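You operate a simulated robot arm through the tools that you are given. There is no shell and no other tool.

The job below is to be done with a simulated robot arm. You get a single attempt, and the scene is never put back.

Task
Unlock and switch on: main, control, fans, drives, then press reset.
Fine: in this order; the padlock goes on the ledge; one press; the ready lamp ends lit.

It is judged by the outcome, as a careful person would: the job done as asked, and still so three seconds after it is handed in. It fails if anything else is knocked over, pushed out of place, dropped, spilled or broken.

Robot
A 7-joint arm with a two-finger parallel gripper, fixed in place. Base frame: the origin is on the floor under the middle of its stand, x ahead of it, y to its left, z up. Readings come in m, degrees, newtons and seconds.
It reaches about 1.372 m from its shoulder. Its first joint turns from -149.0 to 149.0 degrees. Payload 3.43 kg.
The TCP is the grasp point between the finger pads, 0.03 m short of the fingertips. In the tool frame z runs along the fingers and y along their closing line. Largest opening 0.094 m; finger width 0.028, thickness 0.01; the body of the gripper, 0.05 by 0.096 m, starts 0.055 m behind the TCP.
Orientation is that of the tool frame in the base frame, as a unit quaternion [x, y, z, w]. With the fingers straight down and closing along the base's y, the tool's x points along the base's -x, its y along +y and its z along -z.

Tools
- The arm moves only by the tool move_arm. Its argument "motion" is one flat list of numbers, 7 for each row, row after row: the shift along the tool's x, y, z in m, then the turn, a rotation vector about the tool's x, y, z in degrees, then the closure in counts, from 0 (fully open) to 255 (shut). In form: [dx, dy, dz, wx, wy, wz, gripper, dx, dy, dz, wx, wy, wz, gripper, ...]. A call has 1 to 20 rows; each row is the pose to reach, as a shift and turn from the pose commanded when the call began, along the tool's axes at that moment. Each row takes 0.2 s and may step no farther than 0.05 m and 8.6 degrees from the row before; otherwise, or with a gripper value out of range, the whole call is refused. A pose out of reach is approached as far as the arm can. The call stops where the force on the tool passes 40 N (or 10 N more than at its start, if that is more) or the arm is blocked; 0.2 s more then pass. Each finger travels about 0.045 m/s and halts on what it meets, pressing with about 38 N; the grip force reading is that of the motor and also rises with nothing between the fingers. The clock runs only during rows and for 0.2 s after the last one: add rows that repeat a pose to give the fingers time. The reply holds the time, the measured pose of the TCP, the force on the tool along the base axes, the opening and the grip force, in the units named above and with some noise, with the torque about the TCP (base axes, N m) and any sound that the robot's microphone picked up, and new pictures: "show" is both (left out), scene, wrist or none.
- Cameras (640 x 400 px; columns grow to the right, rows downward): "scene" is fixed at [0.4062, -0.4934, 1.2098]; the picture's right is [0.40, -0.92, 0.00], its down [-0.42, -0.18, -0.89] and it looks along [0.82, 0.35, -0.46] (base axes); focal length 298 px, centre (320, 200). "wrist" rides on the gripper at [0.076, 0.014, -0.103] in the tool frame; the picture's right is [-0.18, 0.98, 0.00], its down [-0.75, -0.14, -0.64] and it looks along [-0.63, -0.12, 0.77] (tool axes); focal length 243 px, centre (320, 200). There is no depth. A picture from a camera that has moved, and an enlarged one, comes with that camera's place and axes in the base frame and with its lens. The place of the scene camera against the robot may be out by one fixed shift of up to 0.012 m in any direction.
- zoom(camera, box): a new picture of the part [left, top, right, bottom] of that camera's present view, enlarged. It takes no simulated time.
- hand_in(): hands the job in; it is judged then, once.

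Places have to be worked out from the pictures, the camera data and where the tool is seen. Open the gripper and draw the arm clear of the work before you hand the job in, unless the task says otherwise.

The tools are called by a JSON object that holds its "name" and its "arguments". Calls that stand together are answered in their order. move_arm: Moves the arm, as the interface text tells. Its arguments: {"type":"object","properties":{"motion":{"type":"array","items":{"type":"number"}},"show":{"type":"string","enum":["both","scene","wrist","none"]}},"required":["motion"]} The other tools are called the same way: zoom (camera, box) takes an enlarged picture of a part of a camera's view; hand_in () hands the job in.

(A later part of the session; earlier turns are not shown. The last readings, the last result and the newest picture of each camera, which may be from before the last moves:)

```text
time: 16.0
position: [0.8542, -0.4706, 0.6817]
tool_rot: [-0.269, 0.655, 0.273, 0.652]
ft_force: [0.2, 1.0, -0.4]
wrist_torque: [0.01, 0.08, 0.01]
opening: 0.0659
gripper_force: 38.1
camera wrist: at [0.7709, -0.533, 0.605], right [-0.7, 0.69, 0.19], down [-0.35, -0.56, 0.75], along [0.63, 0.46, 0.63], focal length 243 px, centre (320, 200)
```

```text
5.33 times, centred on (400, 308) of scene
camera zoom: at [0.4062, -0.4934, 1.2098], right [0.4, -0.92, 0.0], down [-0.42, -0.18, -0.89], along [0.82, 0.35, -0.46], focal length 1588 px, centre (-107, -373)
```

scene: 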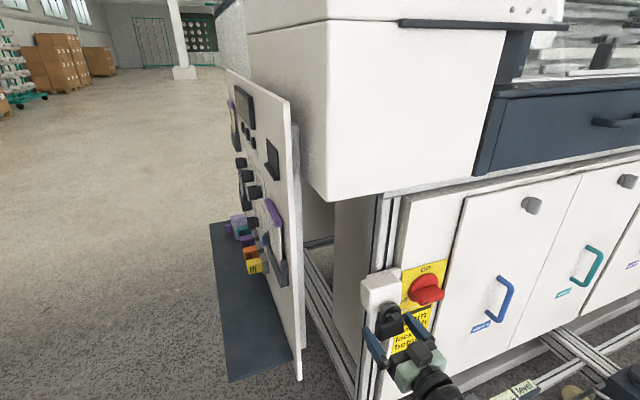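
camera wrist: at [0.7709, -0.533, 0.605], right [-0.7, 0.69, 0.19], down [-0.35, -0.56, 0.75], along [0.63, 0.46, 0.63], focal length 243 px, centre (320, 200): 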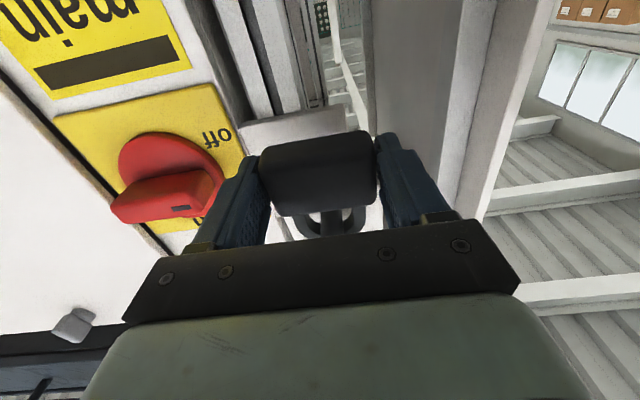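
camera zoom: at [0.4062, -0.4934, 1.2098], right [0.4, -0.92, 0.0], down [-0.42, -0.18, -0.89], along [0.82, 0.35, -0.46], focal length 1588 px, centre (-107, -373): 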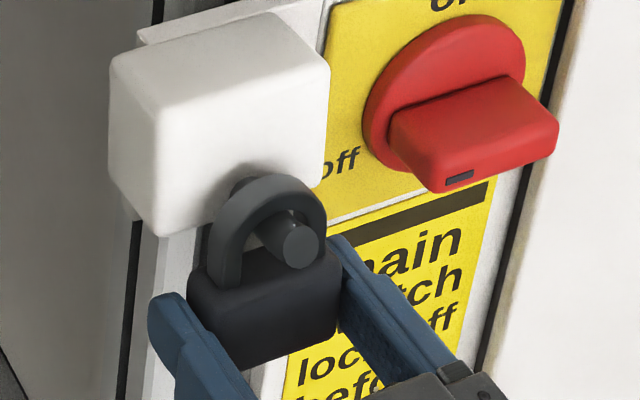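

Gripped at 66 mm with 38 N. Lift ~8 mm to clear the shackle from the peg, and check forces.

{"name": "move_arm", "arguments": {"motion": [-0.004, 0, 0, 0, 0, 0, 255, -0.008, 0, 0, 0, 0, 0, 255], "show": "wrist"}}

{"name": "zoom", "arguments": {"camera": "scene", "box": [350, 270, 450, 345]}}

{"name": "zoom", "arguments": {"camera": "wrist", "box": [240, 110, 400, 240]}}

```text
time: 16.6
position: [0.8538, -0.4707, 0.6903]
tool_rot: [-0.269, 0.655, 0.272, 0.652]
ft_force: [0.3, 0.1, -2.0]
wrist_torque: [-0.03, 0.04, 0.0]
opening: 0.0658
gripper_force: 37.8
camera wrist: at [0.7712, -0.5333, 0.6128], right [-0.7, 0.69, 0.19], down [-0.35, -0.56, 0.75], along [0.63, 0.46, 0.63], focal length 243 px, centre (320, 200)
```

wrist: 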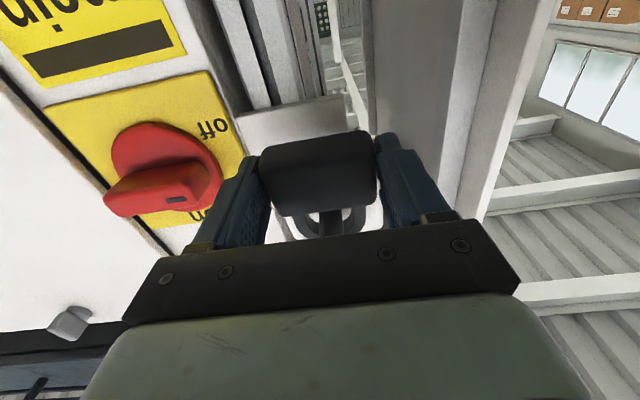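

```text
5.33 times, centred on (400, 308) of scene
camera zoom: at [0.4062, -0.4934, 1.2098], right [0.4, -0.92, 0.0], down [-0.42, -0.18, -0.89], along [0.82, 0.35, -0.46], focal length 1588 px, centre (-107, -373)
```

zoom: 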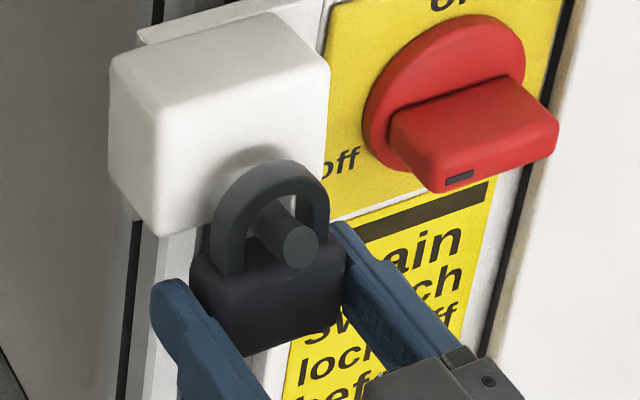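

```text
3.08 times, centred on (320, 175) of wrist
camera zoom: at [0.7712, -0.5333, 0.6128], right [-0.7, 0.69, 0.19], down [-0.35, -0.56, 0.75], along [0.63, 0.46, 0.63], focal length 746 px, centre (320, 277)
```

zoom: 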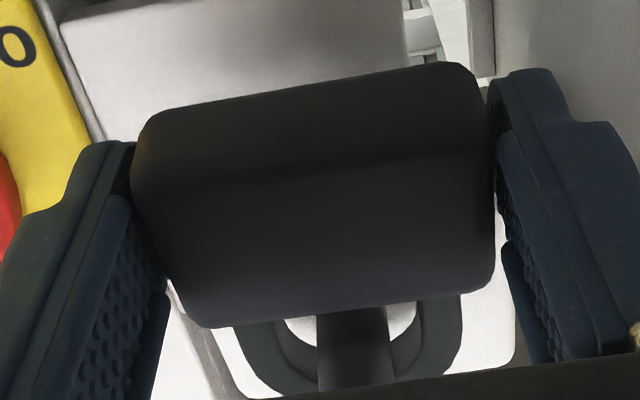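

The padlock is lifted and the peg now sits mid-loop; only its ~2 N weight is felt. Now draw it out along the peg (slightly rising), slowly.

{"name": "move_arm", "arguments": {"motion": [-0.002, 0, -0.01, 0, 0, 0, 255, -0.004, 0, -0.02, 0, 0, 0, 255, -0.006, 0, -0.03, 0, 0, 0, 255, -0.0085, 0, -0.04, 0, 0, 0, 255, -0.01, 0, -0.055, 0, 0, 0, 255, -0.01, 0, -0.08, 0, 0, 0, 255], "show": "both"}}

{"name": "zoom", "arguments": {"camera": "scene", "box": [350, 270, 450, 345]}}

```text
time: 18.0
position: [0.7984, -0.5274, 0.6991]
tool_rot: [-0.269, 0.655, 0.273, 0.652]
ft_force: [-0.6, 0.1, -1.9]
wrist_torque: [-0.02, 0.04, 0.02]
opening: 0.0658
gripper_force: 38.1
camera wrist: at [0.7149, -0.5896, 0.6226], right [-0.7, 0.69, 0.19], down [-0.35, -0.56, 0.75], along [0.63, 0.46, 0.63], focal length 243 px, centre (320, 200)
```

scene: 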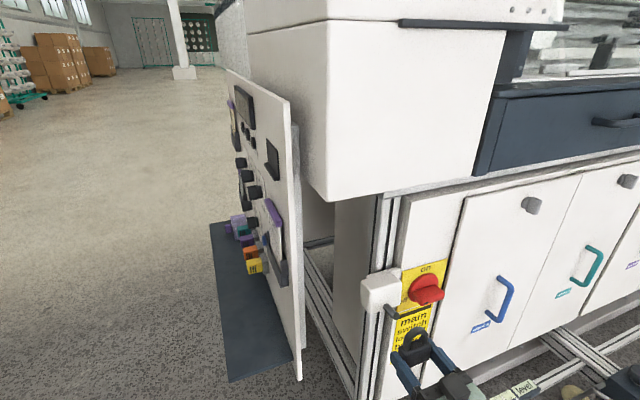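
wrist: 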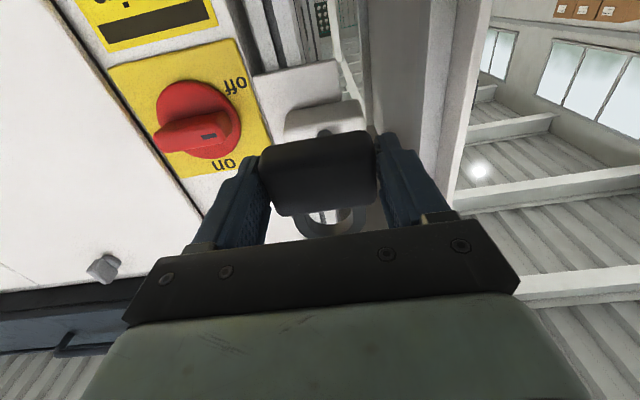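

```text
5.33 times, centred on (400, 308) of scene
camera zoom: at [0.4062, -0.4934, 1.2098], right [0.4, -0.92, 0.0], down [-0.42, -0.18, -0.89], along [0.82, 0.35, -0.46], focal length 1588 px, centre (-107, -373)
```

zoom: 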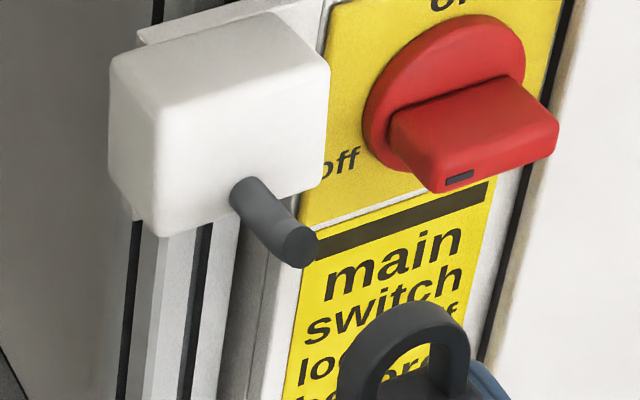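

The padlock is clear of the peg. I retreat and raise back to the known clear waypoint, holding it, to go round and look at the ledge from the front.

{"name": "move_arm", "arguments": {"motion": [0, 0.004, -0.035, 0, 0, 0, 255, -0.005, 0.008, -0.07, 0, 4, 0, 255, -0.03, 0.012, -0.105, 0, 10, 0, 255, -0.065, 0.016, -0.135, 0, 16, 0, 255, -0.1, 0.02, -0.16, 0, 22, 0, 255, -0.14, 0.024, -0.18, 0, 28, 0, 255, -0.18, 0.028, -0.195, 0, 34, 0, 255, -0.22, 0.031, -0.205, 0, 39, 0, 255, -0.25, 0.033, -0.212, 0, 43, 0, 255, -0.276, 0.0344, -0.2176, 0, 47, 0, 255], "show": "wrist"}}

```text
time: 20.2
position: [0.6219, -0.6587, 0.9748]
tool_rot: [-0.356, 0.86, 0.144, 0.336]
ft_force: [0.4, -0.3, -1.4]
wrist_torque: [0.0, 0.0, 0.01]
opening: 0.0658
gripper_force: 37.6
camera wrist: at [0.5221, -0.7382, 0.998], right [-0.6, 0.79, 0.13], down [0.19, -0.02, 0.98], along [0.78, 0.61, -0.13], focal length 243 px, centre (320, 200)
```

wrist: 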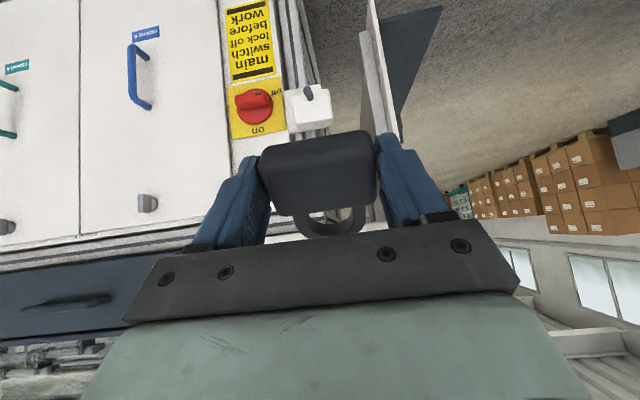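

Holding steady. Reverse the sweep to the panel's edge (heading back to 0°).

{"name": "move_arm", "arguments": {"motion": [-0.0252, 0.0252, 0.0207, 3.1, 0, 3.3, 255, -0.0504, 0.0505, 0.0415, 6.1, 0, 6.6, 255, -0.0755, 0.0757, 0.0622, 9.2, 0, 9.9, 255, -0.1007, 0.101, 0.083, 12.3, 0, 13.2, 255, -0.1259, 0.1262, 0.1037, 15.3, -0.1, 16.5, 255, -0.1511, 0.1515, 0.1244, 18.4, -0.1, 19.8, 255, -0.1763, 0.1767, 0.1452, 21.5, -0.1, 23.1, 255, -0.2014, 0.202, 0.1659, 24.6, -0.2, 26.4, 255, -0.2266, 0.2272, 0.1867, 27.6, -0.2, 29.7, 255, -0.2518, 0.2525, 0.2074, 30.7, -0.2, 33, 255], "show": "none"}}

```text
time: 22.4
position: [0.6724, -0.2489, 0.9951]
tool_rot: [0.001, 0.931, 0.002, 0.365]
ft_force: [1.0, 0.1, -1.6]
wrist_torque: [0.0, 0.02, 0.01]
opening: 0.0657
gripper_force: 38.1
```

Continue to the front of the panel (heading -45°).

{"name": "move_arm", "arguments": {"motion": [-0.0028, 0.0434, 0.002, 3.8, 0, 4.1, 255, -0.0056, 0.0868, 0.004, 7.7, 0, 8.3, 255, -0.0084, 0.1301, 0.006, 11.5, -0.1, 12.4, 255, -0.0113, 0.1735, 0.008, 15.3, -0.1, 16.5, 255, -0.0141, 0.2169, 0.0101, 19.1, -0.1, 20.6, 255, -0.0169, 0.2603, 0.0121, 23, -0.1, 24.8, 255, -0.0197, 0.3036, 0.0141, 26.8, -0.2, 28.9, 255, -0.0225, 0.347, 0.0161, 30.6, -0.2, 33, 255], "show": "both"}}

{"name": "zoom", "arguments": {"camera": "wrist", "box": [200, 0, 640, 240]}}

```text
time: 24.2
position: [0.7014, 0.0974, 1.0028]
tool_rot: [0.358, 0.859, -0.138, 0.339]
ft_force: [0.1, -0.2, -1.9]
wrist_torque: [0.0, 0.01, 0.03]
opening: 0.0654
gripper_force: 38.2
camera wrist: at [0.6232, 0.1954, 1.0253], right [0.79, 0.6, 0.13], down [-0.02, -0.19, 0.98], along [0.61, -0.78, -0.13], focal length 243 px, centre (320, 200)
```

scene: 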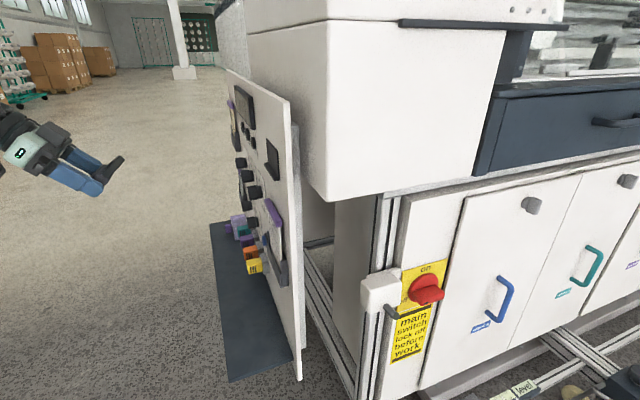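
wrist: 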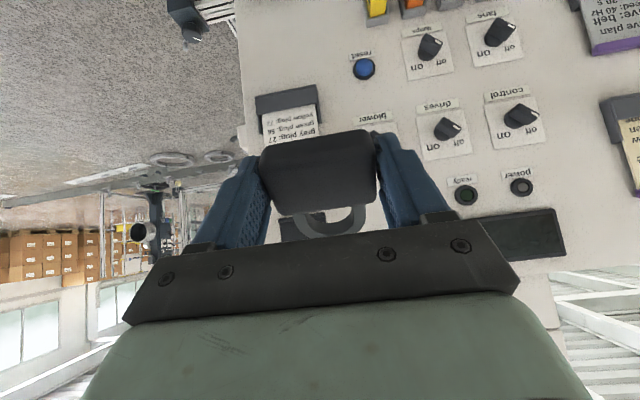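

```text
1.45 times, centred on (420, 120) of wrist
camera zoom: at [0.6232, 0.1954, 1.0253], right [0.79, 0.6, 0.13], down [-0.02, -0.19, 0.98], along [0.61, -0.78, -0.13], focal length 353 px, centre (174, 316)
```

zoom: 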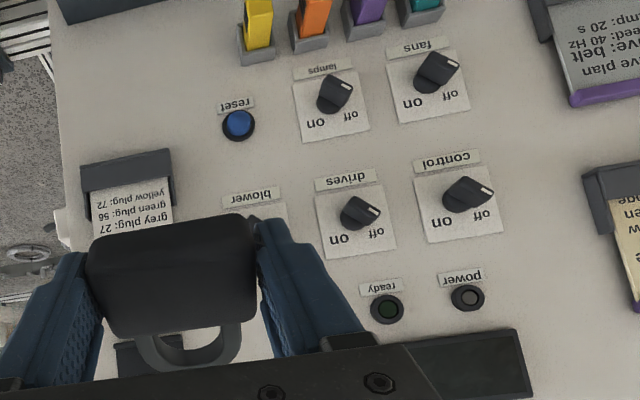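

Lamp "ready" and "power" are dark; the padlock hides a small black bracket at the panel's upper right that I want to identify. I shift left/up to see it unobstructed.

{"name": "move_arm", "arguments": {"motion": [-0.0135, 0.0354, -0.0145, 0, 0, 0, 255, -0.027, 0.0709, -0.029, 0, 0, 0, 255, -0.0404, 0.1063, -0.0434, 0, 0, 0, 255, -0.0539, 0.1418, -0.0579, 0, 0, 0, 255], "show": "wrist"}}

{"name": "zoom", "arguments": {"camera": "wrist", "box": [130, 60, 290, 200]}}

{"name": "zoom", "arguments": {"camera": "wrist", "box": [360, 0, 640, 200]}}

```text
time: 25.2
position: [0.8016, 0.1999, 1.0831]
tool_rot: [0.357, 0.86, -0.137, 0.338]
ft_force: [0.2, 0.8, -1.8]
wrist_torque: [-0.01, 0.0, 0.01]
opening: 0.0655
gripper_force: 37.9
camera wrist: at [0.7218, 0.2983, 1.1063], right [0.79, 0.6, 0.13], down [-0.02, -0.19, 0.98], along [0.61, -0.78, -0.13], focal length 243 px, centre (320, 200)
```

wrist: 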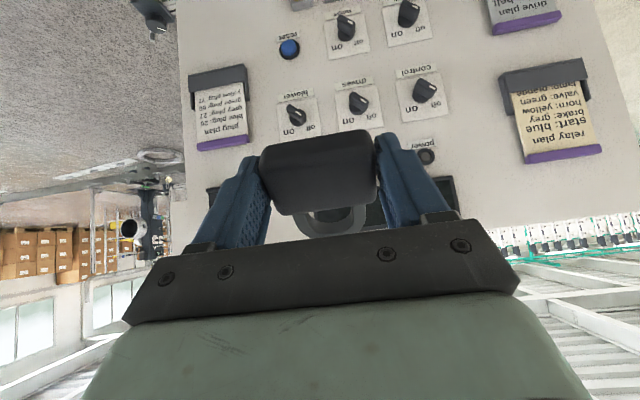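

```text
2.86 times, centred on (210, 130) of wrist
camera zoom: at [0.7218, 0.2983, 1.1063], right [0.79, 0.6, 0.13], down [-0.02, -0.19, 0.98], along [0.61, -0.78, -0.13], focal length 693 px, centre (634, 400)
```

zoom: 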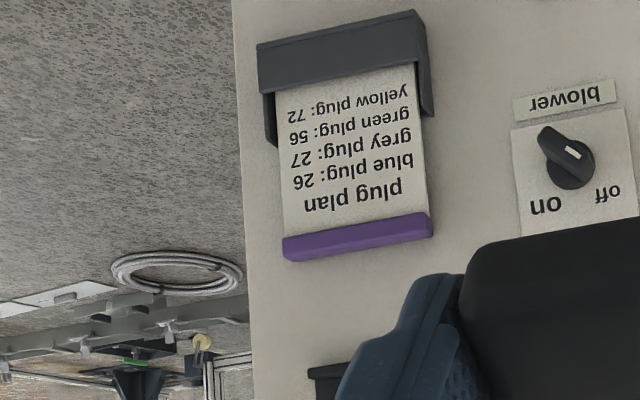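

```text
2.00 times, centred on (500, 100) of wrist
camera zoom: at [0.7218, 0.2983, 1.1063], right [0.79, 0.6, 0.13], down [-0.02, -0.19, 0.98], along [0.61, -0.78, -0.13], focal length 485 px, centre (-40, 400)
```

zoom: 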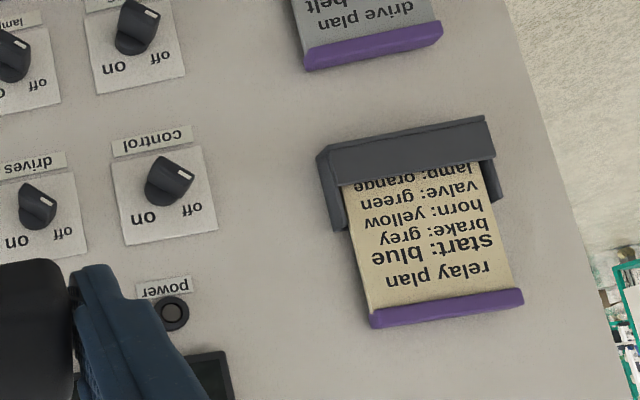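

I tilt the hand up by ~20° so the bracket and lamps move up into clear view.

{"name": "move_arm", "arguments": {"motion": [0, 0, 0, 0, -7, 0, 255, 0, 0, 0, 0, -14, 0, 255, 0, 0, 0, 0, -21, 0, 255, 0, 0, 0, 0, -27, 0, 255], "show": "wrist"}}

{"name": "zoom", "arguments": {"camera": "wrist", "box": [130, 20, 330, 180]}}

{"name": "zoom", "arguments": {"camera": "wrist", "box": [360, 0, 600, 200]}}

```text
time: 26.2
position: [0.7995, 0.1977, 1.0824]
tool_rot: [0.315, 0.757, -0.217, 0.53]
ft_force: [-0.7, 0.0, -2.0]
wrist_torque: [0.02, 0.02, 0.0]
opening: 0.0657
gripper_force: 38.3
camera wrist: at [0.7235, 0.2946, 1.0454], right [0.74, 0.65, 0.18], down [-0.35, 0.14, 0.93], along [0.58, -0.75, 0.33], focal length 243 px, centre (320, 200)
```

wrist: 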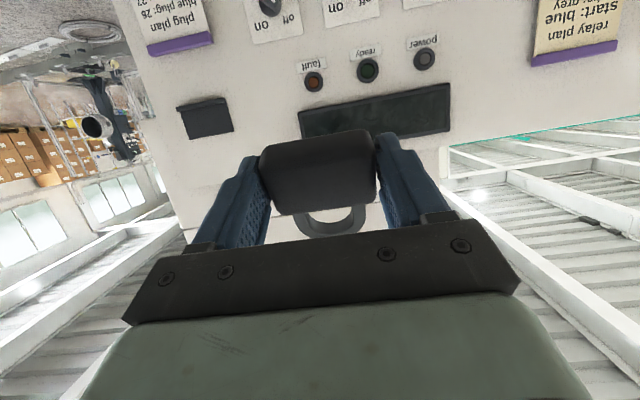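

```text
2.50 times, centred on (230, 100) of wrist
camera zoom: at [0.7235, 0.2946, 1.0454], right [0.74, 0.65, 0.18], down [-0.35, 0.14, 0.93], along [0.58, -0.75, 0.33], focal length 606 px, centre (545, 450)
```

zoom: 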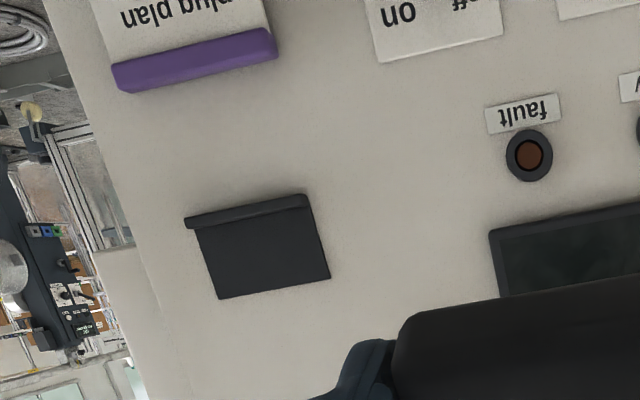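

```text
2.00 times, centred on (480, 100) of wrist
camera zoom: at [0.7235, 0.2946, 1.0454], right [0.74, 0.65, 0.18], down [-0.35, 0.14, 0.93], along [0.58, -0.75, 0.33], focal length 485 px, centre (0, 400)
```

zoom: 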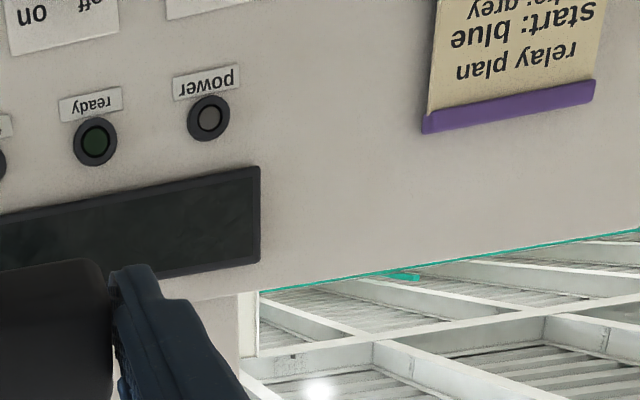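

The small black thing is only a thin empty card tray, so the dark shelf at the panel's foot (z≈0.5, ~0.15 m deep) is the ledge. I move down toward its free right-hand end (t≈0.13 m from the near edge), bringing the hand nearly vertical to view the shelf.

{"name": "move_arm", "arguments": {"motion": [0.0262, -0.0187, 0.0247, 0, 5, 0, 255, 0.0524, -0.0373, 0.0494, 0, 10, 0, 255, 0.0786, -0.056, 0.0741, 0, 15, 0, 255, 0.1048, -0.0746, 0.0988, 0, 20, 0, 255, 0.131, -0.0933, 0.1235, 0, 25, 0, 255, 0.1573, -0.112, 0.1481, 0, 30, 0, 255, 0.1835, -0.1306, 0.1728, 0, 35, 0, 255, 0.2097, -0.1493, 0.1975, 0, 40, 0, 255, 0.2359, -0.1679, 0.2222, 0, 45, 0, 255, 0.2621, -0.1866, 0.2469, 0, 50, 0, 255], "show": "both"}}

{"name": "zoom", "arguments": {"camera": "wrist", "box": [160, 0, 640, 200]}}

{"name": "zoom", "arguments": {"camera": "scene", "box": [180, 180, 340, 390]}}

```text
time: 28.4
position: [0.77, -0.0333, 0.7503]
tool_rot: [0.378, 0.91, -0.063, 0.16]
ft_force: [-0.7, -1.1, -1.0]
wrist_torque: [0.03, 0.01, 0.02]
opening: 0.0656
gripper_force: 38.0
camera wrist: at [0.7037, 0.0513, 0.8205], right [0.82, 0.57, 0.07], down [0.24, -0.45, 0.86], along [0.52, -0.68, -0.51], focal length 243 px, centre (320, 200)
```

scene: 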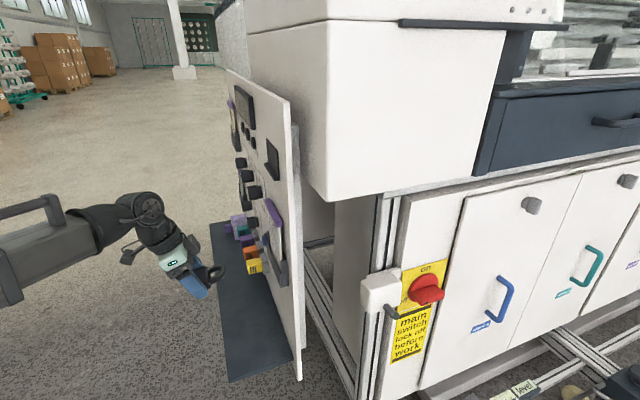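
wrist: 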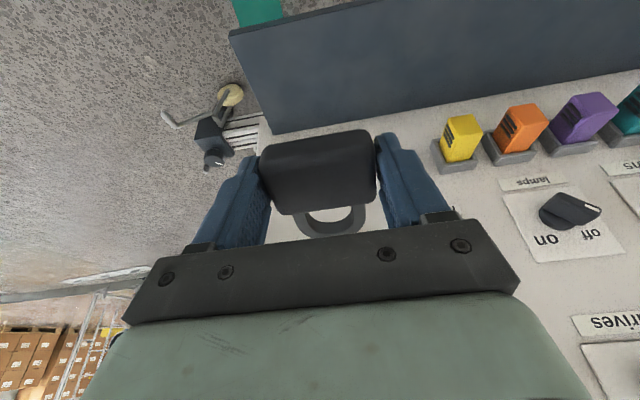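

```text
1.33 times, centred on (400, 100) of wrist
camera zoom: at [0.7037, 0.0513, 0.8205], right [0.82, 0.57, 0.07], down [0.24, -0.45, 0.86], along [0.52, -0.68, -0.51], focal length 324 px, centre (213, 333)
```

zoom: 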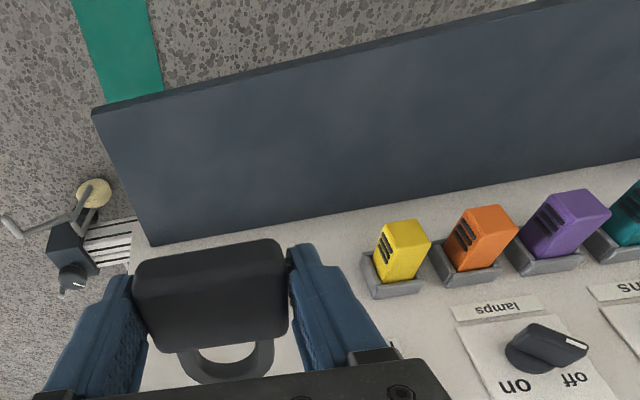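

```text
1.90 times, centred on (260, 285) of scene
camera zoom: at [0.4062, -0.4934, 1.2098], right [0.4, -0.92, 0.0], down [-0.42, -0.18, -0.89], along [0.82, 0.35, -0.46], focal length 567 px, centre (434, 38)
```

zoom: 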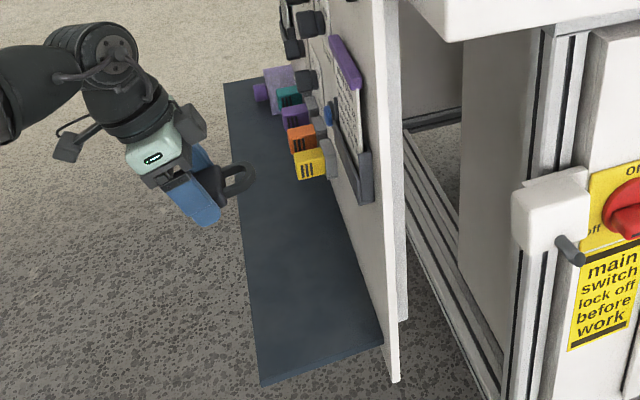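

The shelf is clearly visible and empty at its right end; I judge its top at z≈0.49, depth ≈0.17 m. I move above a spot at t≈0.14 m, n≈0.115 m from the panel, at TCP z=0.60, hand leaning ~8° away from the panel.

{"name": "move_arm", "arguments": {"motion": [-0.0057, 0.0017, 0.034, 0, 2.3, 0, 255, -0.0114, 0.0034, 0.068, 0, 4.6, 0, 255, -0.0171, 0.0051, 0.1019, 0, 6.9, 0, 255, -0.0228, 0.0068, 0.1359, 0, 9.2, 0, 255, -0.0285, 0.0085, 0.1699, 0, 11.5, 0, 255], "show": "both"}}

{"name": "zoom", "arguments": {"camera": "scene", "box": [180, 180, 340, 390]}}

```text
time: 29.6
position: [0.836, -0.0848, 0.5978]
tool_rot: [0.381, 0.922, -0.025, 0.068]
ft_force: [-0.8, -0.3, -1.1]
wrist_torque: [0.0, -0.01, 0.01]
opening: 0.0655
gripper_force: 38.2
camera wrist: at [0.7814, -0.0113, 0.688], right [0.82, 0.57, 0.03], down [0.36, -0.56, 0.74], along [0.44, -0.6, -0.67], focal length 243 px, centre (320, 200)
```

scene: 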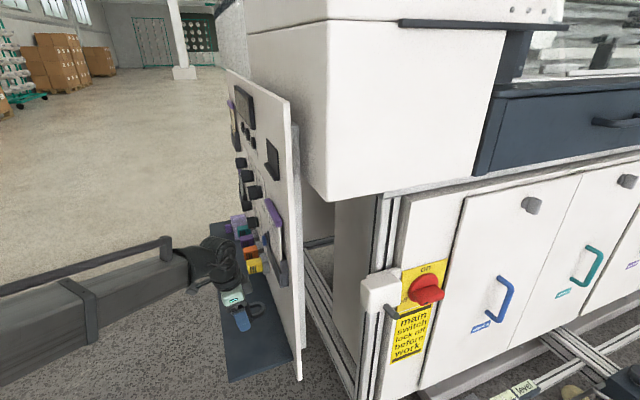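
wrist: 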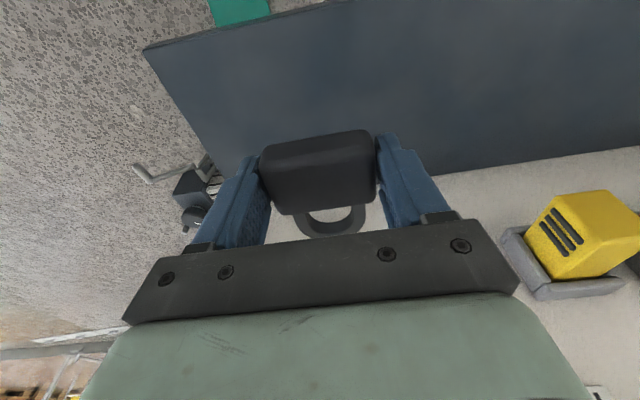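

```text
1.90 times, centred on (260, 285) of scene
camera zoom: at [0.4062, -0.4934, 1.2098], right [0.4, -0.92, 0.0], down [-0.42, -0.18, -0.89], along [0.82, 0.35, -0.46], focal length 567 px, centre (434, 38)
```

zoom: 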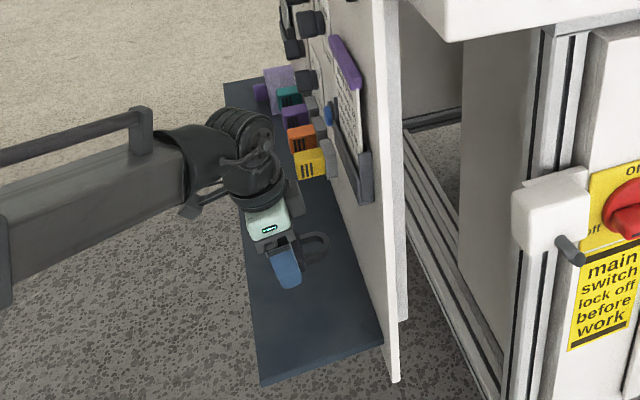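

Triangulating the shelf's outer corner with the last two views gives the top at z≈0.496; fingertips are at z≈0.568. I lower ~60 mm, then creep.

{"name": "move_arm", "arguments": {"motion": [0.0029, 0, 0.0198, 0, 0, 0, 255, 0.0058, 0, 0.0396, 0, 0, 0, 255, 0.0079, 0, 0.0545, 0, 0, 0, 255, 0.0087, 0, 0.0594, 0, 0, 0, 255], "show": "both"}}

{"name": "zoom", "arguments": {"camera": "scene", "box": [200, 250, 320, 370]}}

```text
time: 30.6
position: [0.8351, -0.0866, 0.5388]
tool_rot: [0.382, 0.921, -0.025, 0.068]
ft_force: [0.2, -0.5, -1.1]
wrist_torque: [0.0, 0.01, 0.0]
opening: 0.0654
gripper_force: 38.1
camera wrist: at [0.7809, -0.0125, 0.6287], right [0.82, 0.57, 0.03], down [0.36, -0.56, 0.74], along [0.44, -0.6, -0.67], focal length 243 px, centre (320, 200)
```

scene: 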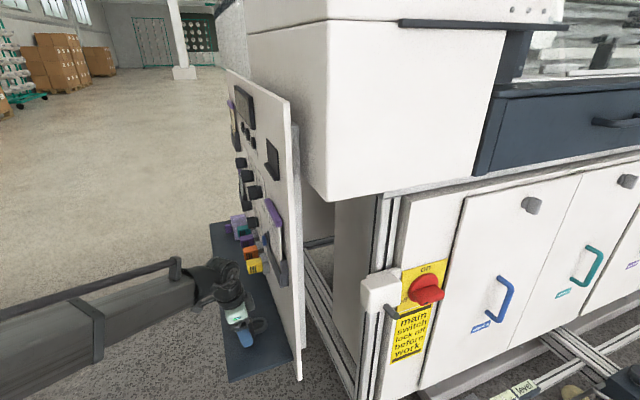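
wrist: 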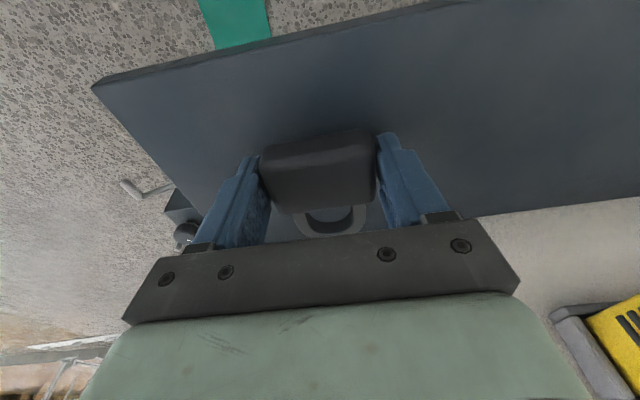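

```text
3.33 times, centred on (260, 310) of scene
camera zoom: at [0.4062, -0.4934, 1.2098], right [0.4, -0.92, 0.0], down [-0.42, -0.18, -0.89], along [0.82, 0.35, -0.46], focal length 992 px, centre (520, -167)
```

zoom: 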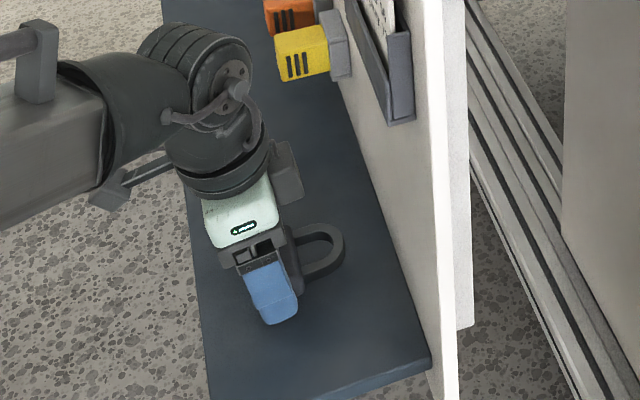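

About 13 mm to go by estimate. Creep down in 2 mm steps and watch the force.

{"name": "move_arm", "arguments": {"motion": [0.0004, 0, 0.003, 0, 0, 0, 255, 0.0009, 0, 0.006, 0, 0, 0, 255, 0.0012, 0, 0.008, 0, 0, 0, 255, 0.0014, 0, 0.0099, 0, 0, 0, 255], "show": "wrist"}}

```text
time: 31.6
position: [0.8347, -0.0849, 0.5333]
tool_rot: [0.381, 0.922, -0.024, 0.071]
ft_force: [3.6, 0.7, 33.3]
wrist_torque: [-0.58, 1.01, -0.32]
opening: 0.0656
gripper_force: 38.3
camera wrist: at [0.7807, -0.0124, 0.6216], right [0.82, 0.57, 0.03], down [0.36, -0.56, 0.75], along [0.44, -0.6, -0.67], focal length 243 px, centre (320, 200)
```

wrist: 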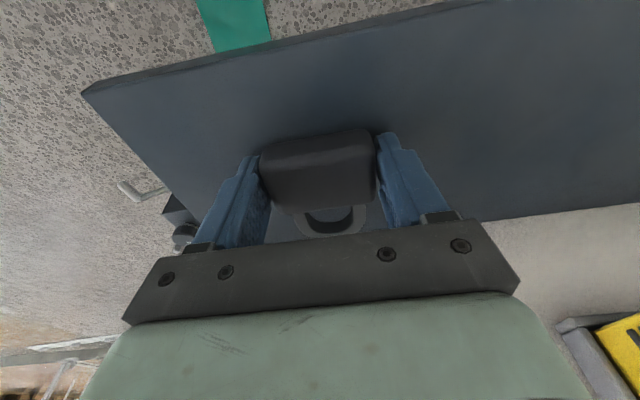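

Contact with the shelf at TCP z≈0.533 (33 N, right fingertip side). I back off 4 mm to unload, then check before releasing.

{"name": "move_arm", "arguments": {"motion": [-0.0003, 0, -0.002, 0, 0, 0, 255, -0.0006, 0, -0.004, 0, 0, 0, 255], "show": "none"}}

```text
time: 32.2
position: [0.8359, -0.0853, 0.5307]
tool_rot: [0.382, 0.922, -0.026, 0.067]
ft_force: [0.5, -0.1, -1.7]
wrist_torque: [0.04, -0.04, 0.0]
opening: 0.0657
gripper_force: 38.3
```

Unloaded, hovering within a couple of millimetres. I lower 1.5 mm to just touch, then open the fingers slowly.

{"name": "move_arm", "arguments": {"motion": [0.0002, 0, 0.0015, 0, 0, 0, 255, 0.0002, 0, 0.0015, 0, 0, 0, 255], "show": "none"}}

```text
time: 32.8
position: [0.8349, -0.0866, 0.5328]
tool_rot: [0.382, 0.922, -0.026, 0.067]
ft_force: [-3.3, -1.5, 4.6]
wrist_torque: [-0.14, 0.3, -0.04]
opening: 0.0656
gripper_force: 37.7
```

Light touch (≈6 N). Open gradually.

{"name": "move_arm", "arguments": {"motion": [0, 0, 0, 0, 0, 0, 70, 0, 0, 0, 0, 0, 0, 60, 0, 0, 0, 0, 0, 0, 50, 0, 0, 0, 0, 0, 0, 30, 0, 0, 0, 0, 0, 0, 10, 0, 0, 0, 0, 0, 0, 0, 0, 0, 0, 0, 0, 0, 0], "show": "both"}}

{"name": "zoom", "arguments": {"camera": "scene", "box": [200, 250, 320, 370]}}

{"name": "zoom", "arguments": {"camera": "wrist", "box": [200, 60, 460, 260]}}

```text
time: 34.4
position: [0.836, -0.0853, 0.5313]
tool_rot: [0.382, 0.921, -0.026, 0.068]
ft_force: [6.0, 6.0, 9.8]
wrist_torque: [-0.05, 0.19, -0.07]
opening: 0.0891
gripper_force: 0.1
camera wrist: at [0.7817, -0.0129, 0.6219], right [0.82, 0.57, 0.03], down [0.36, -0.56, 0.74], along [0.44, -0.6, -0.67], focal length 243 px, centre (320, 200)
```

scene: 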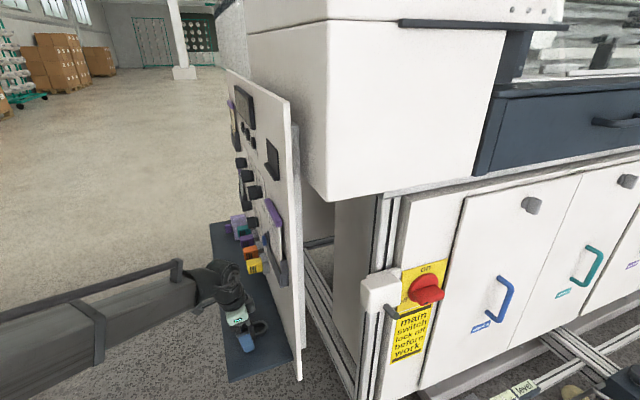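
wrist: 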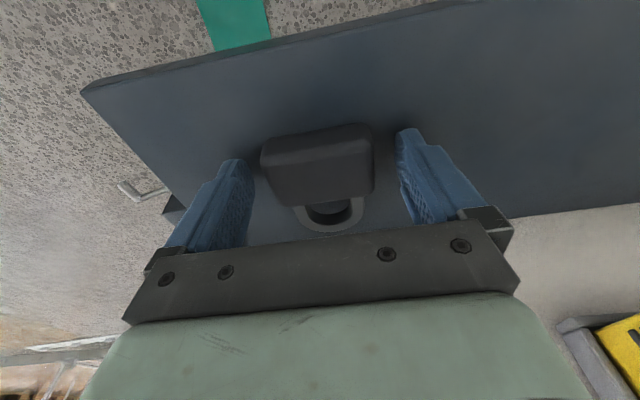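

```text
3.33 times, centred on (260, 310) of scene
camera zoom: at [0.4062, -0.4934, 1.2098], right [0.4, -0.92, 0.0], down [-0.42, -0.18, -0.89], along [0.82, 0.35, -0.46], focal length 992 px, centre (520, -167)
```

zoom: 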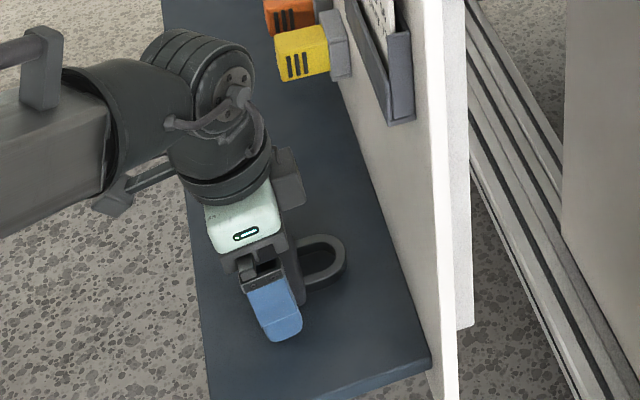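

```text
2.00 times, centred on (330, 160) of wrist
camera zoom: at [0.7817, -0.0129, 0.6219], right [0.82, 0.57, 0.03], down [0.36, -0.56, 0.74], along [0.44, -0.6, -0.67], focal length 485 px, centre (300, 280)
```

zoom: 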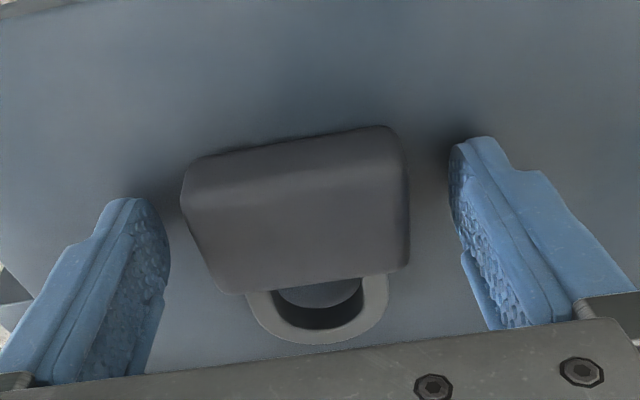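

The padlock rests on the shelf, released. I raise the open hand straight up, away from it.

{"name": "move_arm", "arguments": {"motion": [-0.0004, 0, -0.003, 0, 0, 0, 0, -0.0014, 0, -0.01, 0, 0, 0, 0, -0.0036, 0, -0.025, 0, 0, 0, 0, -0.0072, 0, -0.05, 0, 0, 0, 0, -0.0137, 0, -0.095, 0, 0, 0, 0, -0.0202, 0, -0.14, 0, 0, 0, 0, -0.026, 0, -0.18, 0, 0, 0, 0], "show": "both"}}

{"name": "zoom", "arguments": {"camera": "scene", "box": [200, 250, 320, 370]}}

```text
time: 36.0
position: [0.8334, -0.0882, 0.7137]
tool_rot: [0.381, 0.922, -0.026, 0.068]
ft_force: [0.6, -0.2, -0.1]
wrist_torque: [0.05, 0.0, 0.03]
opening: 0.094
gripper_force: 0.0
camera wrist: at [0.7798, -0.0155, 0.8037], right [0.82, 0.57, 0.03], down [0.36, -0.56, 0.74], along [0.44, -0.6, -0.67], focal length 243 px, centre (320, 200)
```

scene: 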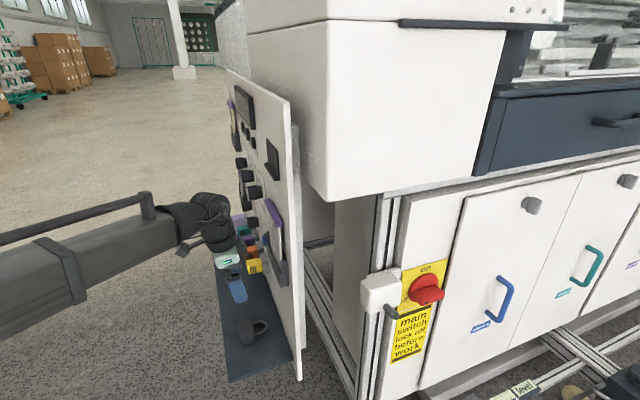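
wrist: 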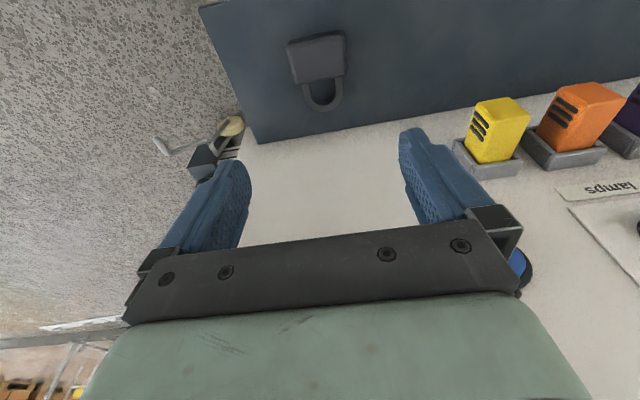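

```text
3.33 times, centred on (260, 310) of scene
camera zoom: at [0.4062, -0.4934, 1.2098], right [0.4, -0.92, 0.0], down [-0.42, -0.18, -0.89], along [0.82, 0.35, -0.46], focal length 992 px, centre (520, -167)
```

zoom: 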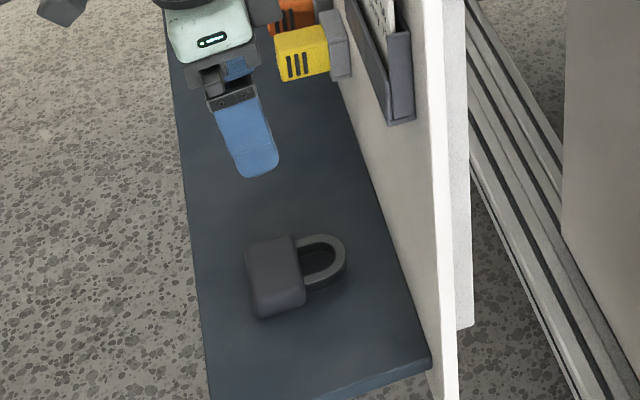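

The padlock lies flat and secure on the ledge. Next the main switch: I return around the panel's near edge by the proven route, first outward and up.

{"name": "move_arm", "arguments": {"motion": [0.0201, 0.0045, -0.0351, 0, -3.9, 0, 0, 0.0403, 0.0089, -0.0701, 0, -7.8, 0, 0, 0.0604, 0.0134, -0.1052, 0, -11.7, 0, 0, 0.0806, 0.0179, -0.1402, 0, -15.6, 0, 0, 0.1007, 0.0223, -0.1753, 0, -19.4, 0, 0, 0.1209, 0.0268, -0.2103, 0, -23.3, 0, 0, 0.141, 0.0313, -0.2454, 0, -27.2, 0, 0, 0.1612, 0.0357, -0.2804, 0, -31.1, 0, 0, 0.1813, 0.0402, -0.3155, 0, -35, 0, 0], "show": "none"}}

```text
time: 38.0
position: [0.7023, 0.0995, 1.0017]
tool_rot: [0.356, 0.858, -0.139, 0.343]
ft_force: [-0.3, 0.6, -0.2]
wrist_torque: [0.02, 0.03, -0.01]
opening: 0.0939
gripper_force: 0.1
```

Now the same sweep as before to heading 0° at the panel edge.

{"name": "move_arm", "arguments": {"motion": [-0.0207, -0.0334, 0.019, -3.8, 0, -4.1, 0, -0.0414, -0.0668, 0.038, -7.7, 0, -8.2, 0, -0.0621, -0.1002, 0.0571, -11.5, 0, -12.3, 0, -0.0828, -0.1337, 0.0761, -15.3, 0.1, -16.4, 0, -0.1034, -0.1671, 0.0951, -19.1, 0.1, -20.6, 0, -0.1241, -0.2005, 0.1142, -23, 0.1, -24.7, 0, -0.1448, -0.2339, 0.1332, -26.8, 0.2, -28.8, 0, -0.1655, -0.2673, 0.1522, -30.6, 0.2, -32.9, 0], "show": "none"}}

```text
time: 39.8
position: [0.6736, -0.2493, 1.0015]
tool_rot: [0.0, 0.93, 0.001, 0.369]
ft_force: [-0.2, -0.1, -0.1]
wrist_torque: [0.03, 0.02, -0.01]
opening: 0.0941
gripper_force: 0.1
```

And on to the cabinet front, heading +45°.

{"name": "move_arm", "arguments": {"motion": [0.0052, -0.041, -0.0021, -3.1, 0, -3.3, 0, 0.0103, -0.082, -0.0041, -6.1, 0, -6.6, 0, 0.0155, -0.123, -0.0062, -9.2, 0, -9.9, 0, 0.0207, -0.164, -0.0083, -12.3, 0, -13.2, 0, 0.0258, -0.205, -0.0103, -15.3, 0.1, -16.5, 0, 0.031, -0.246, -0.0124, -18.4, 0.1, -19.8, 0, 0.0362, -0.287, -0.0145, -21.5, 0.1, -23.1, 0, 0.0414, -0.328, -0.0166, -24.6, 0.2, -26.4, 0, 0.0465, -0.369, -0.0186, -27.6, 0.2, -29.7, 0, 0.0517, -0.41, -0.0207, -30.7, 0.2, -33, 0], "show": "none"}}

```text
time: 42.0
position: [0.6202, -0.6588, 0.9801]
tool_rot: [-0.358, 0.859, 0.14, 0.339]
ft_force: [0.4, -0.2, 0.1]
wrist_torque: [-0.04, -0.01, -0.03]
opening: 0.0939
gripper_force: 0.0
```

In front of the cabinet. Now descend to the pre-grasp for the main switch: knob centre estimated at lateral 1.068 (≈(1.00,-0.51)), z≈0.699; TCP goes to (0.825,-0.686,0.699), tool level.

{"name": "move_arm", "arguments": {"motion": [0.0126, -0.0204, 0.0364, 0, -5.9, 0, 0, 0.0251, -0.0409, 0.0728, 0, -11.8, 0, 0, 0.0377, -0.0613, 0.1092, 0, -17.7, 0, 0, 0.0503, -0.0818, 0.1457, 0, -23.6, 0, 0, 0.0628, -0.1022, 0.1821, 0, -29.4, 0, 0, 0.0754, -0.1226, 0.2185, 0, -35.3, 0, 0, 0.0879, -0.1431, 0.2549, 0, -41.2, 0, 0, 0.1005, -0.1635, 0.2913, 0, -47.1, 0, 0], "show": "wrist"}}

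{"name": "zoom", "arguments": {"camera": "wrist", "box": [230, 20, 430, 170]}}

```text
time: 43.8
position: [0.8242, -0.686, 0.6999]
tool_rot: [-0.271, 0.652, 0.27, 0.654]
ft_force: [0.3, 0.0, 0.2]
wrist_torque: [0.0, 0.02, -0.03]
opening: 0.0939
gripper_force: 0.1
camera wrist: at [0.7414, -0.7494, 0.6226], right [-0.7, 0.69, 0.18], down [-0.36, -0.55, 0.75], along [0.62, 0.46, 0.63], focal length 243 px, centre (320, 200)
```

wrist: 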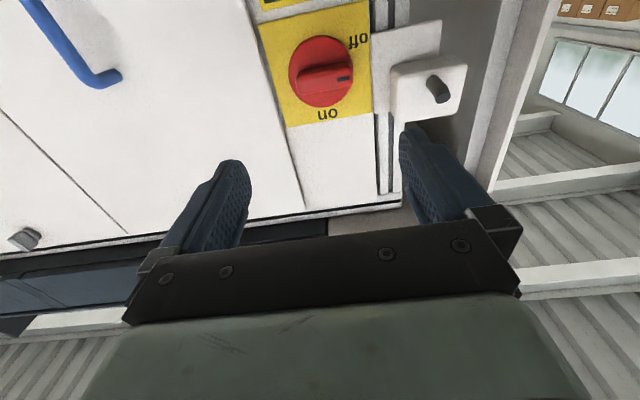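

```text
2.67 times, centred on (330, 95) of wrist
camera zoom: at [0.7414, -0.7494, 0.6226], right [-0.7, 0.69, 0.18], down [-0.36, -0.55, 0.75], along [0.62, 0.46, 0.63], focal length 647 px, centre (293, 480)
```

zoom: 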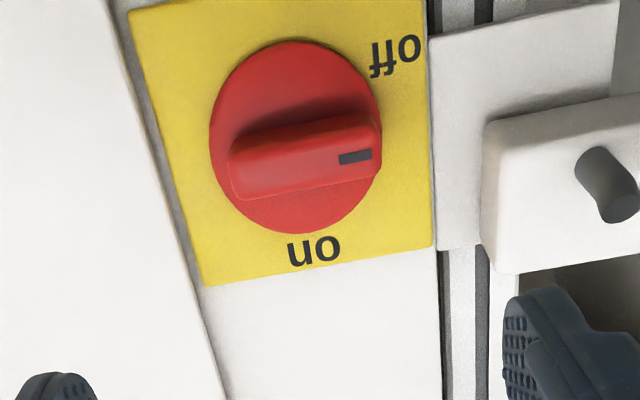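

Refined: handle front face ≈0.201 m ahead, centre at lateral 1.065, z≈0.697. I now roll the hand -90° so the fingers close vertically onto the horizontal handle (leaving +90° of clockwise travel), with a 3 mm correction.

{"name": "move_arm", "arguments": {"motion": [0.001, 0.001, 0, 0, 0, -8, 0, 0.002, 0.002, 0, 0, 0, -16, 0, 0.003, 0.003, 0, 0, 0, -24, 0, 0.003, 0.003, 0, 0, 0, -32, 0, 0.003, 0.003, 0, 0, 0, -40, 0, 0.003, 0.003, 0, 0, 0, -48, 0, 0.003, 0.003, 0, 0, 0, -56, 0, 0.003, 0.003, 0, 0, 0, -64, 0, 0.003, 0.003, 0, 0, 0, -72, 0, 0.003, 0.003, 0, 0, 0, -80, 0, 0.003, 0.003, 0, 0, 0, -85, 0, 0.003, 0.003, 0, 0, 0, -90, 0], "show": "both"}}

{"name": "zoom", "arguments": {"camera": "wrist", "box": [220, 40, 420, 200]}}

```text
time: 46.4
position: [0.8256, -0.6858, 0.7092]
tool_rot: [-0.585, 0.397, -0.133, 0.695]
ft_force: [-1.1, 0.5, 0.7]
wrist_torque: [0.02, 0.01, 0.01]
opening: 0.0941
gripper_force: 0.0
out of reach, approached as far as the arm can: row 9, 10, 11, 12
camera wrist: at [0.7983, -0.8044, 0.6649], right [-0.39, 0.39, -0.83], down [-0.9, 0.0, 0.43], along [0.16, 0.92, 0.36], focal length 243 px, centre (320, 200)
```

scene: 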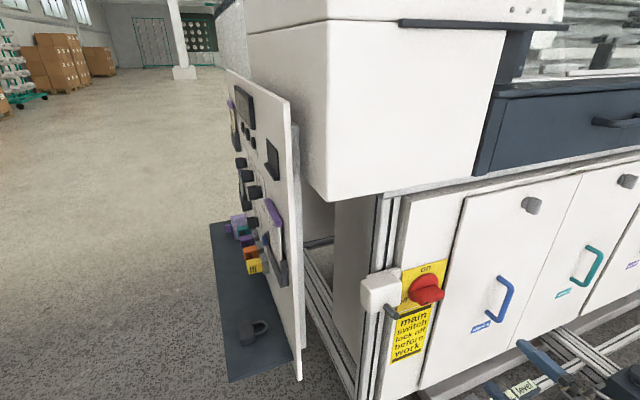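
wrist: 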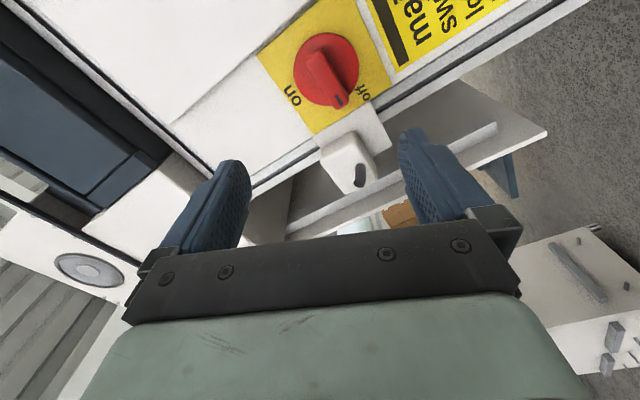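

```text
2.50 times, centred on (320, 120) of wrist
camera zoom: at [0.7983, -0.8044, 0.6649], right [-0.39, 0.39, -0.83], down [-0.9, 0.0, 0.43], along [0.16, 0.92, 0.36], focal length 606 px, centre (320, 400)
```

zoom: 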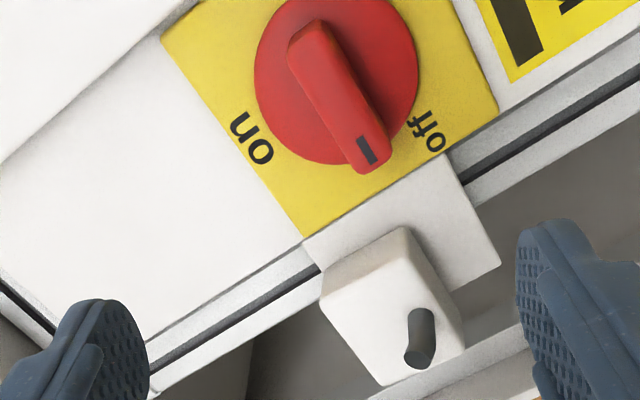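

The wrist joint's limit stopped the roll at about -67°, so I'll use the other side: start from +90° (camera to the left) and end at +180°. First roll back toward nominal.

{"name": "move_arm", "arguments": {"motion": [0, 0, 0, 0, 0, 8, 0, 0, 0, 0, 0, 0, 16, 0, 0, 0, 0, 0, 0, 24, 0, 0, 0, 0, 0, 0, 32, 0, 0, 0, 0, 0, 0, 40, 0, 0, 0, 0, 0, 0, 48, 0, 0, 0, 0, 0, 0, 56, 0, 0, 0, 0, 0, 0, 64, 0, 0, 0, 0, 0, 0, 72, 0, 0, 0, 0, 0, 0, 80, 0, 0, 0, 0, 0, 0, 88, 0], "show": "none"}}

```text
time: 48.8
position: [0.8243, -0.6864, 0.7094]
tool_rot: [-0.145, 0.692, 0.388, 0.591]
ft_force: [-0.1, -0.1, 0.2]
wrist_torque: [-0.02, 0.01, -0.03]
opening: 0.0938
gripper_force: 0.0
```

Back at +21° roll. Continue to +90°, also correcting height (back to z≈0.697) and 3 mm laterally.

{"name": "move_arm", "arguments": {"motion": [0.0014, -0.0002, 0, 0, 0, 7.6, 0, 0.0028, -0.0004, 0, 0, 0, 15.2, 0, 0.0042, -0.0006, 0, 0, 0, 22.9, 0, 0.0056, -0.0008, 0, 0, 0, 30.5, 0, 0.007, -0.001, 0, 0, 0, 38.1, 0, 0.0084, -0.0012, 0, 0, 0, 45.7, 0, 0.0098, -0.0014, 0, 0, 0, 53.4, 0, 0.0113, -0.0016, 0, 0, 0, 61, 0, 0.0127, -0.0018, 0, 0, 0, 68.6, 0], "show": "both"}}

{"name": "zoom", "arguments": {"camera": "wrist", "box": [200, 20, 440, 200]}}

```text
time: 50.8
position: [0.821, -0.685, 0.6975]
tool_rot: [0.271, 0.653, 0.653, 0.271]
ft_force: [-0.9, -0.3, 0.5]
wrist_torque: [0.01, -0.01, -0.04]
opening: 0.094
gripper_force: 0.1
camera wrist: at [0.6966, -0.7031, 0.7105], right [0.13, -0.13, 0.98], down [0.08, -0.99, -0.14], along [0.99, 0.1, -0.12], focal length 243 px, centre (320, 200)
```

scene: 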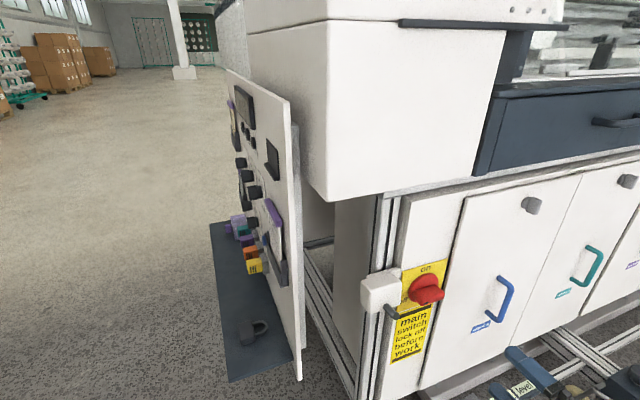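
wrist: 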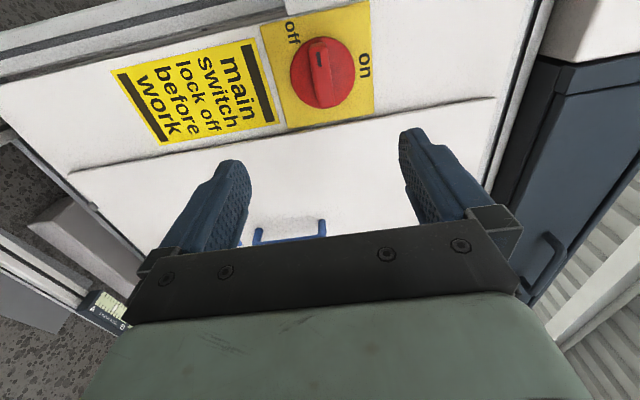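

```text
2.22 times, centred on (320, 110) of wrist
camera zoom: at [0.6966, -0.7031, 0.7105], right [0.13, -0.13, 0.98], down [0.08, -0.99, -0.14], along [0.99, 0.1, -0.12], focal length 539 px, centre (320, 400)
```

zoom: 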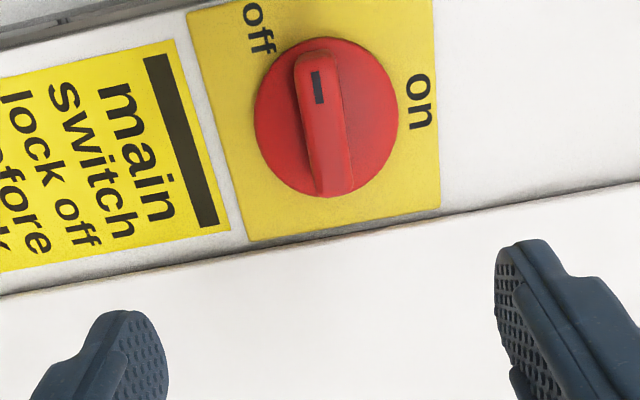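

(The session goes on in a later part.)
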